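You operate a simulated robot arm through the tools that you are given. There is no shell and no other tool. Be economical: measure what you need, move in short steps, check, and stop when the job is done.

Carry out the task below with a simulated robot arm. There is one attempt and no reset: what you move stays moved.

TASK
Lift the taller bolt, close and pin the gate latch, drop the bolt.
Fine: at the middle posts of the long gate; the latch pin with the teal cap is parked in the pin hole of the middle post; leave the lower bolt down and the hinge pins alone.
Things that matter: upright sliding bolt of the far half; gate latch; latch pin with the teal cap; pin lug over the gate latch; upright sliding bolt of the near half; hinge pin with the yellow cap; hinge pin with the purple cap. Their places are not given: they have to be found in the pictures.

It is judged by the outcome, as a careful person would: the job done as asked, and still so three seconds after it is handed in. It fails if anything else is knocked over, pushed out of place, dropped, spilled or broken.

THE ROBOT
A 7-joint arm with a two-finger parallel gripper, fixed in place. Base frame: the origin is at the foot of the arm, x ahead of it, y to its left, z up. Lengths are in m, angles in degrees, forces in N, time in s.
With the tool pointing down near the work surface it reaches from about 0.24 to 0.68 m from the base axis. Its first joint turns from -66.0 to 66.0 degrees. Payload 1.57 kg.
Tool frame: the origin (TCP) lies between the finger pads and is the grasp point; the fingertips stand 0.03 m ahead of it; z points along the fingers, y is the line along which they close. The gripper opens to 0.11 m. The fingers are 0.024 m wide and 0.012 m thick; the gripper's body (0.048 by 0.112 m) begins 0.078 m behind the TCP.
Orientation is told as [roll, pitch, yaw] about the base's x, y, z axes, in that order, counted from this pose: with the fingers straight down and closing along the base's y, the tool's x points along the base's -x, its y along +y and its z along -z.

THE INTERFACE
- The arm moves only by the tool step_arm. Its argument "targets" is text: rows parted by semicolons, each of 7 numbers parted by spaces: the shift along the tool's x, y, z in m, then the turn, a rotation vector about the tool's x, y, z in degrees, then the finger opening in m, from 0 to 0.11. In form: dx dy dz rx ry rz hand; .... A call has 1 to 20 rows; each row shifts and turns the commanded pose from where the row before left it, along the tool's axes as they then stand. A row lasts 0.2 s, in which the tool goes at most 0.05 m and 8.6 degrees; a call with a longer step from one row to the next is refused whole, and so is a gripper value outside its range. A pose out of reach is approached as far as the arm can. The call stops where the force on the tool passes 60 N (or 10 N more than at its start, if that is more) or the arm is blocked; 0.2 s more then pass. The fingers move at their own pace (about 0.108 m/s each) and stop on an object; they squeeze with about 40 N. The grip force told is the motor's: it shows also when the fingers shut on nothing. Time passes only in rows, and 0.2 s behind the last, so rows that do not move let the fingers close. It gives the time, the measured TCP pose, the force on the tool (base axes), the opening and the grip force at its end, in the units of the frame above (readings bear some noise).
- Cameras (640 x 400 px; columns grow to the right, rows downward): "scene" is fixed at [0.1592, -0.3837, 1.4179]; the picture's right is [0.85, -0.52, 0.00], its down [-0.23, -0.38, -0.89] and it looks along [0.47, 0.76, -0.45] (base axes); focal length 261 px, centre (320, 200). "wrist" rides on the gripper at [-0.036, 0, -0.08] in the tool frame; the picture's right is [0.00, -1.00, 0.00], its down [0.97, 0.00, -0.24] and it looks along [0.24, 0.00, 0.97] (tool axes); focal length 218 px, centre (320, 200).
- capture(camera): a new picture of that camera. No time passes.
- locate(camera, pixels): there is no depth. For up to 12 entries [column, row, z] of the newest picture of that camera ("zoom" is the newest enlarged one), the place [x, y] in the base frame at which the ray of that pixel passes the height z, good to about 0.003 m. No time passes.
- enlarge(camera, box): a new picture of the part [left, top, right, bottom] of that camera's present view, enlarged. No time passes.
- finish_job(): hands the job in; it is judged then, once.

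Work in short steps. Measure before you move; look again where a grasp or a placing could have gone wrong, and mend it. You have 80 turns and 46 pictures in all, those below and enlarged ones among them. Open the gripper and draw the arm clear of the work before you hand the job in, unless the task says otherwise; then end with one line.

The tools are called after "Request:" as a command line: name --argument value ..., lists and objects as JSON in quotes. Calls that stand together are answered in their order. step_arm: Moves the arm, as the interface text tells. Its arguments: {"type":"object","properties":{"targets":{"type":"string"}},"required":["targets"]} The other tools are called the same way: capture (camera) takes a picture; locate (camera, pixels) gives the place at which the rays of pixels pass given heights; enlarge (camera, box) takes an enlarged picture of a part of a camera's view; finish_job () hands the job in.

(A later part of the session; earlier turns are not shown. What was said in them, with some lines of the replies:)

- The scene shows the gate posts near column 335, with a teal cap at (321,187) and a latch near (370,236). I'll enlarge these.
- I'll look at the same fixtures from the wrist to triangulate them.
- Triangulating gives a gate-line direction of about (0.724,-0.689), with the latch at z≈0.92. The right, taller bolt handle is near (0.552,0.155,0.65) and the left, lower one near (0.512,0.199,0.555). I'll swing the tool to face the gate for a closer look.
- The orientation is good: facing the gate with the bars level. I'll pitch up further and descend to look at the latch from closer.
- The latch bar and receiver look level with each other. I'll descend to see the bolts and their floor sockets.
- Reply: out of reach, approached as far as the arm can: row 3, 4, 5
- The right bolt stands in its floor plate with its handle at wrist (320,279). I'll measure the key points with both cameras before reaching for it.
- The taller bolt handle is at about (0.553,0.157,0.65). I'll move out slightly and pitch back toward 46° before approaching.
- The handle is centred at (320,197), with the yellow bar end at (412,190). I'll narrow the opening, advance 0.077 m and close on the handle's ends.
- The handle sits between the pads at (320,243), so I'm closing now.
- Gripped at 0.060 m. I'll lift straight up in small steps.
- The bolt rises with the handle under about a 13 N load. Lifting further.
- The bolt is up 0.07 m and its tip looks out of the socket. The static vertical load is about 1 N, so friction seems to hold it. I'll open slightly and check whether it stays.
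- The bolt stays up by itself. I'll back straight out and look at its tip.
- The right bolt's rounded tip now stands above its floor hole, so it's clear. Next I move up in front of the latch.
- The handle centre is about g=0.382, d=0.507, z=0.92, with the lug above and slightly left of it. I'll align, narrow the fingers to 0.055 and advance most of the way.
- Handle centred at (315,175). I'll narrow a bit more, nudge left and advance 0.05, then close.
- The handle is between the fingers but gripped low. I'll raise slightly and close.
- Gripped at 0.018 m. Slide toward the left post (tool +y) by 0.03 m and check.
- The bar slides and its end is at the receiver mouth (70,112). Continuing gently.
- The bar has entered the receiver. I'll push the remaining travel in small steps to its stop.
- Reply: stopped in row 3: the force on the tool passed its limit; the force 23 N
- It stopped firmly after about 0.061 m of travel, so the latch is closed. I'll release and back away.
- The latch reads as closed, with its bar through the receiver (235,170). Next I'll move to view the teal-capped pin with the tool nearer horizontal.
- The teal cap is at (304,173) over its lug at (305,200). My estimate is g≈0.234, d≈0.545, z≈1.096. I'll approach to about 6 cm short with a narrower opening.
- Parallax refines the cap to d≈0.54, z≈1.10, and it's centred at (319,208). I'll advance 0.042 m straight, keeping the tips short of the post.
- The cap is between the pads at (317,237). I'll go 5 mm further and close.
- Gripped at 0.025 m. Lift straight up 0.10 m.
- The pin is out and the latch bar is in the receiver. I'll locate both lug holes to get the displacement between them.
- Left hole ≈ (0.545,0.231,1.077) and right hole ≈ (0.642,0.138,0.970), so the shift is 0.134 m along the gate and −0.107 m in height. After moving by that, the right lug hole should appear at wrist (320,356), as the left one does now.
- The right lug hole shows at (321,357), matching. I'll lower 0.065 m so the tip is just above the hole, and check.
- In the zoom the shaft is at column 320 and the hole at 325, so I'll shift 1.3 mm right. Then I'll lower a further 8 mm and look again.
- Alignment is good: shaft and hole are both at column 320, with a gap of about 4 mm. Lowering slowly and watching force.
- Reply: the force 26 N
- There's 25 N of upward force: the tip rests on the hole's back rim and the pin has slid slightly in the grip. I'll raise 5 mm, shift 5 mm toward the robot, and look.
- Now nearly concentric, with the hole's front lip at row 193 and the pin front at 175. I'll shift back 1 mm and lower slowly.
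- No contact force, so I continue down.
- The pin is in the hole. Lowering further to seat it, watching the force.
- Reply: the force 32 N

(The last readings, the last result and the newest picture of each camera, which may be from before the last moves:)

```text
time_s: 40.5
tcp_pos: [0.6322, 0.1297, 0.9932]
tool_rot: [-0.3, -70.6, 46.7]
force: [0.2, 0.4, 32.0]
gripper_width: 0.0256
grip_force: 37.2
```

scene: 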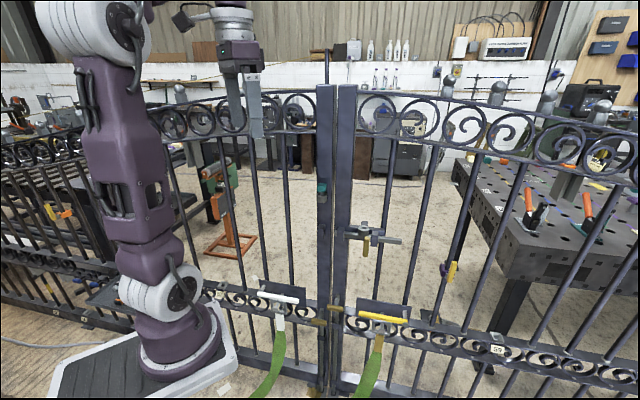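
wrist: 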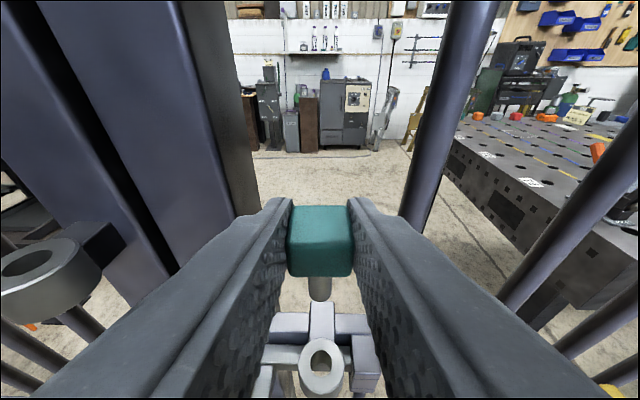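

32 N contact means it's seated or touching. I'll relieve a little, open and look.

Request:
step_arm --targets "-0.0015 0 -0.0005 0 0 0 0.01; 0 0 0 0 0 0 0.032; 0 0 0 0 0 0 0.05; 0 0 0 0 0 0 0.05"

Request:
capture --camera "wrist"

```text
time_s: 41.5
tcp_pos: [0.6313, 0.1288, 0.992]
tool_rot: [0.2, -69.9, 46.1]
force: [-0.3, -0.2, 1.5]
gripper_width: 0.0502
grip_force: 0.0
```

```text
3 pictures are left
```

wrist: 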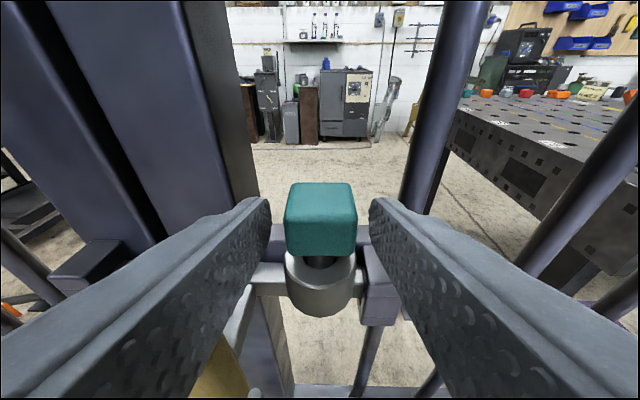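

The pin stands in the latch lug with the cap just above it, as it was when parked. I'll back straight off and pitch back to 46°.

Request:
step_arm --targets "0 0 -0.02 0 0 0 0.06; 0 0 -0.03 0 0 0 0.06; 0 0 -0.03 0 0 0 0.084; 0 0 -0.04 0 0 0 0.084; 0 0 0 0 8 0 0.084; 0 0 0 0 8 0 0.084; 0 0 0 0 8 0 0.084; 0 0 0 0 0 0 0.084"

```text
time_s: 43.3
tcp_pos: [0.5545, 0.0463, 1.0336]
tool_rot: [-0.1, -46.0, 46.5]
force: [-0.2, -0.1, -0.5]
gripper_width: 0.0841
grip_force: 0.1
```

Request:
step_arm --targets "0.0241 0.011 0.0256 0 0 0 0.084; 0.0241 0.011 0.0256 0 0 0 0.084; 0.0241 0.011 0.0256 0 0 0 0.084; 0.0241 0.011 0.0256 0 0 0 0.084; 0.0241 0.011 0.0256 0 0 0 0.084; 0.0241 0.011 0.0256 0 0 0 0.084; 0.0241 0.011 0.0256 0 0 0 0.084; 0 0 0 0 0 0 0.084"

Request:
capture --camera "wrist"

```text
time_s: 45.1
tcp_pos: [0.5076, 0.1084, 0.7873]
tool_rot: [0.0, -46.1, 46.4]
force: [0.6, 0.1, -0.6]
gripper_width: 0.0841
grip_force: 0.2
```

```text
2 pictures are left
```

wrist: 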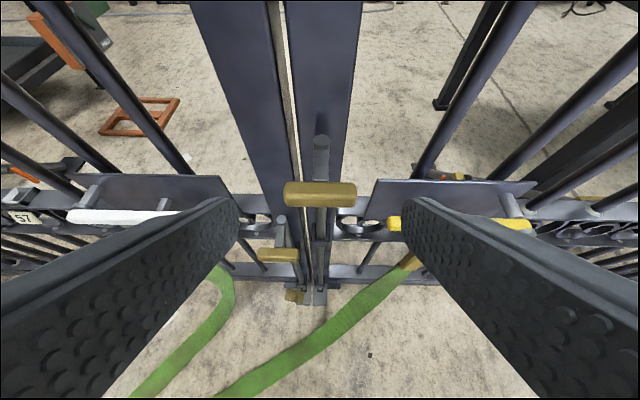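

The bolt handle is still raised and centred at (320,194). I'll advance 0.095 m and grip it.

Request:
step_arm --targets "0 0 0.03 0 0 0 0.084; 0 0 0.03 0 0 0 0.084; 0 0 0.025 0 0 0 0.084; 0 0 0.009 0 0 0 0.084; 0 0 0 0 0 0 0.05; 0 0 0 0 0 0 0.05; 0 0 0 0 0 0 0.05"

```text
time_s: 46.7
tcp_pos: [0.5536, 0.1576, 0.7224]
tool_rot: [0.0, -46.1, 46.3]
force: [5.4, 1.8, -2.6]
gripper_width: 0.0601
grip_force: 45.3
```

Gripped at 0.060 m. Lowering the bolt straight down about 0.07 m in small steps.

Request:
step_arm --targets "0.0072 0 0.0069 0 0 0 0.05; 0.0072 0 0.0069 0 0 0 0.05; 0.0072 0 0.0069 0 0 0 0.05; 0.0072 0 0.0069 0 0 0 0.05; 0.0072 0 0.0069 0 0 0 0.05; 0.0072 0 0.0069 0 0 0 0.05; 0.0058 0 0.0056 0 0 0 0.05; 0 0 0 0 0 0 0.05"

```text
time_s: 48.5
tcp_pos: [0.5543, 0.1584, 0.6546]
tool_rot: [0.0, -46.0, 46.5]
force: [22.8, -6.9, -10.4]
gripper_width: 0.0604
grip_force: 44.6
```

Request:
step_arm --targets "0.0018 0 0.0017 0 0 0 0.05; 0.0014 0 0.0014 0 0 0 0.05; 0 0 0 0 0 0 0.05"

```text
time_s: 49.3
tcp_pos: [0.5542, 0.1578, 0.6509]
tool_rot: [0.0, -46.4, 46.4]
force: [10.6, -18.1, 33.4]
gripper_width: 0.0604
grip_force: 45.2
```

33 N of upward reaction shows the bolt has bottomed at its original height. I'll release and withdraw.

Request:
step_arm --targets "0 0 0 0 0 0 0.064; 0 0 0 0 0 0 0.084; 0 0 0 0 0 0 0.084; 0 0 -0.03 0 0 0 0.084; 0 0 -0.03 0 0 0 0.084; 0 0 -0.04 0 0 0 0.084; -0.02 0 -0.03 0 0 0 0.084; -0.02 0 -0.03 0 0 0 0.084; -0.02 0 -0.04 0 0 0 0.084; -0.02 0 -0.04 0 0 0 0.084; -0.02 0 -0.04 0 0 0 0.084; 0 0 0 0 0 0 0.084"

Request:
capture --camera "wrist"

```text
time_s: 51.9
tcp_pos: [0.4609, 0.0627, 0.9166]
tool_rot: [0.0, -46.2, 46.3]
force: [0.7, 0.0, -0.5]
gripper_width: 0.0842
grip_force: 0.0
```

```text
1 pictures are left
```

wrist: 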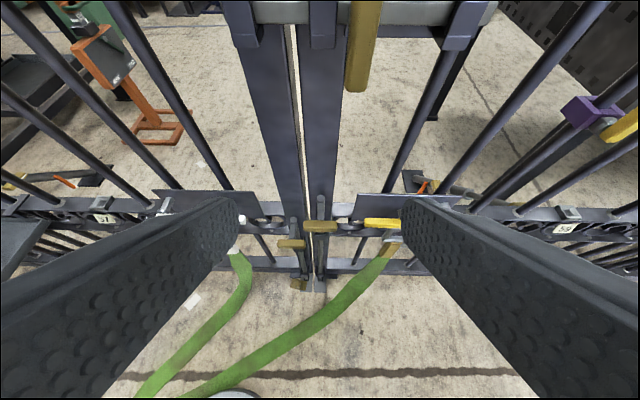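

The bolt is down at its original height. I'll draw the arm up and left, then take the last picture of the whole work.

Request:
step_arm --targets "-0.03 0.02 -0.029 0 0 0 0.084; -0.03 0.02 -0.029 0 0 0 0.084; -0.03 0.02 -0.029 0 0 0 0.084; -0.03 0.02 -0.029 0 0 0 0.084; -0.03 0.02 -0.029 0 0 0 0.1; -0.03 0.02 -0.029 0 0 0 0.1; -0.03 0.02 -0.029 0 0 0 0.1; 0 0 0 0 0 0 0.1"

Request:
enlarge --camera "scene" --box '[240, 160, 440, 400]'

```text
time_s: 53.7
tcp_pos: [0.3602, 0.1586, 1.2085]
tool_rot: [-0.2, -46.1, 46.4]
force: [0.4, 0.2, 0.0]
gripper_width: 0.1002
grip_force: 0.1
```

```text
1.67 times, centred on (340, 280) of scene
```

zoom: 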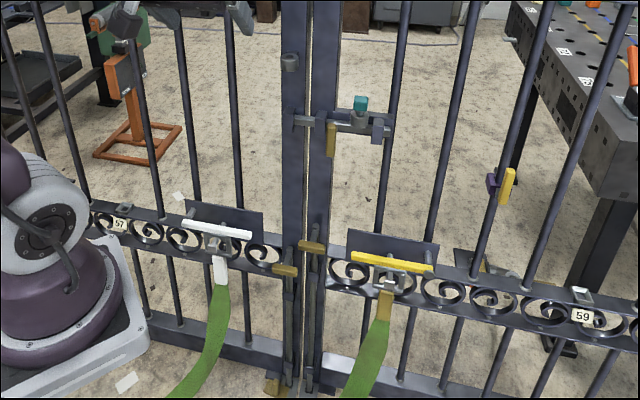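

The last picture shows the latch bar across both posts, the teal-capped pin in the latch lug, both bolts down, and the arm clear. Handing in.

Request:
finish_job

```text
The job is handed in.
```

I lifted the taller bolt, closed the latch and pinned it with the teal-capped pin, then lowered the bolt back to its floor stop; the lower bolt and hinge pins were not touched.
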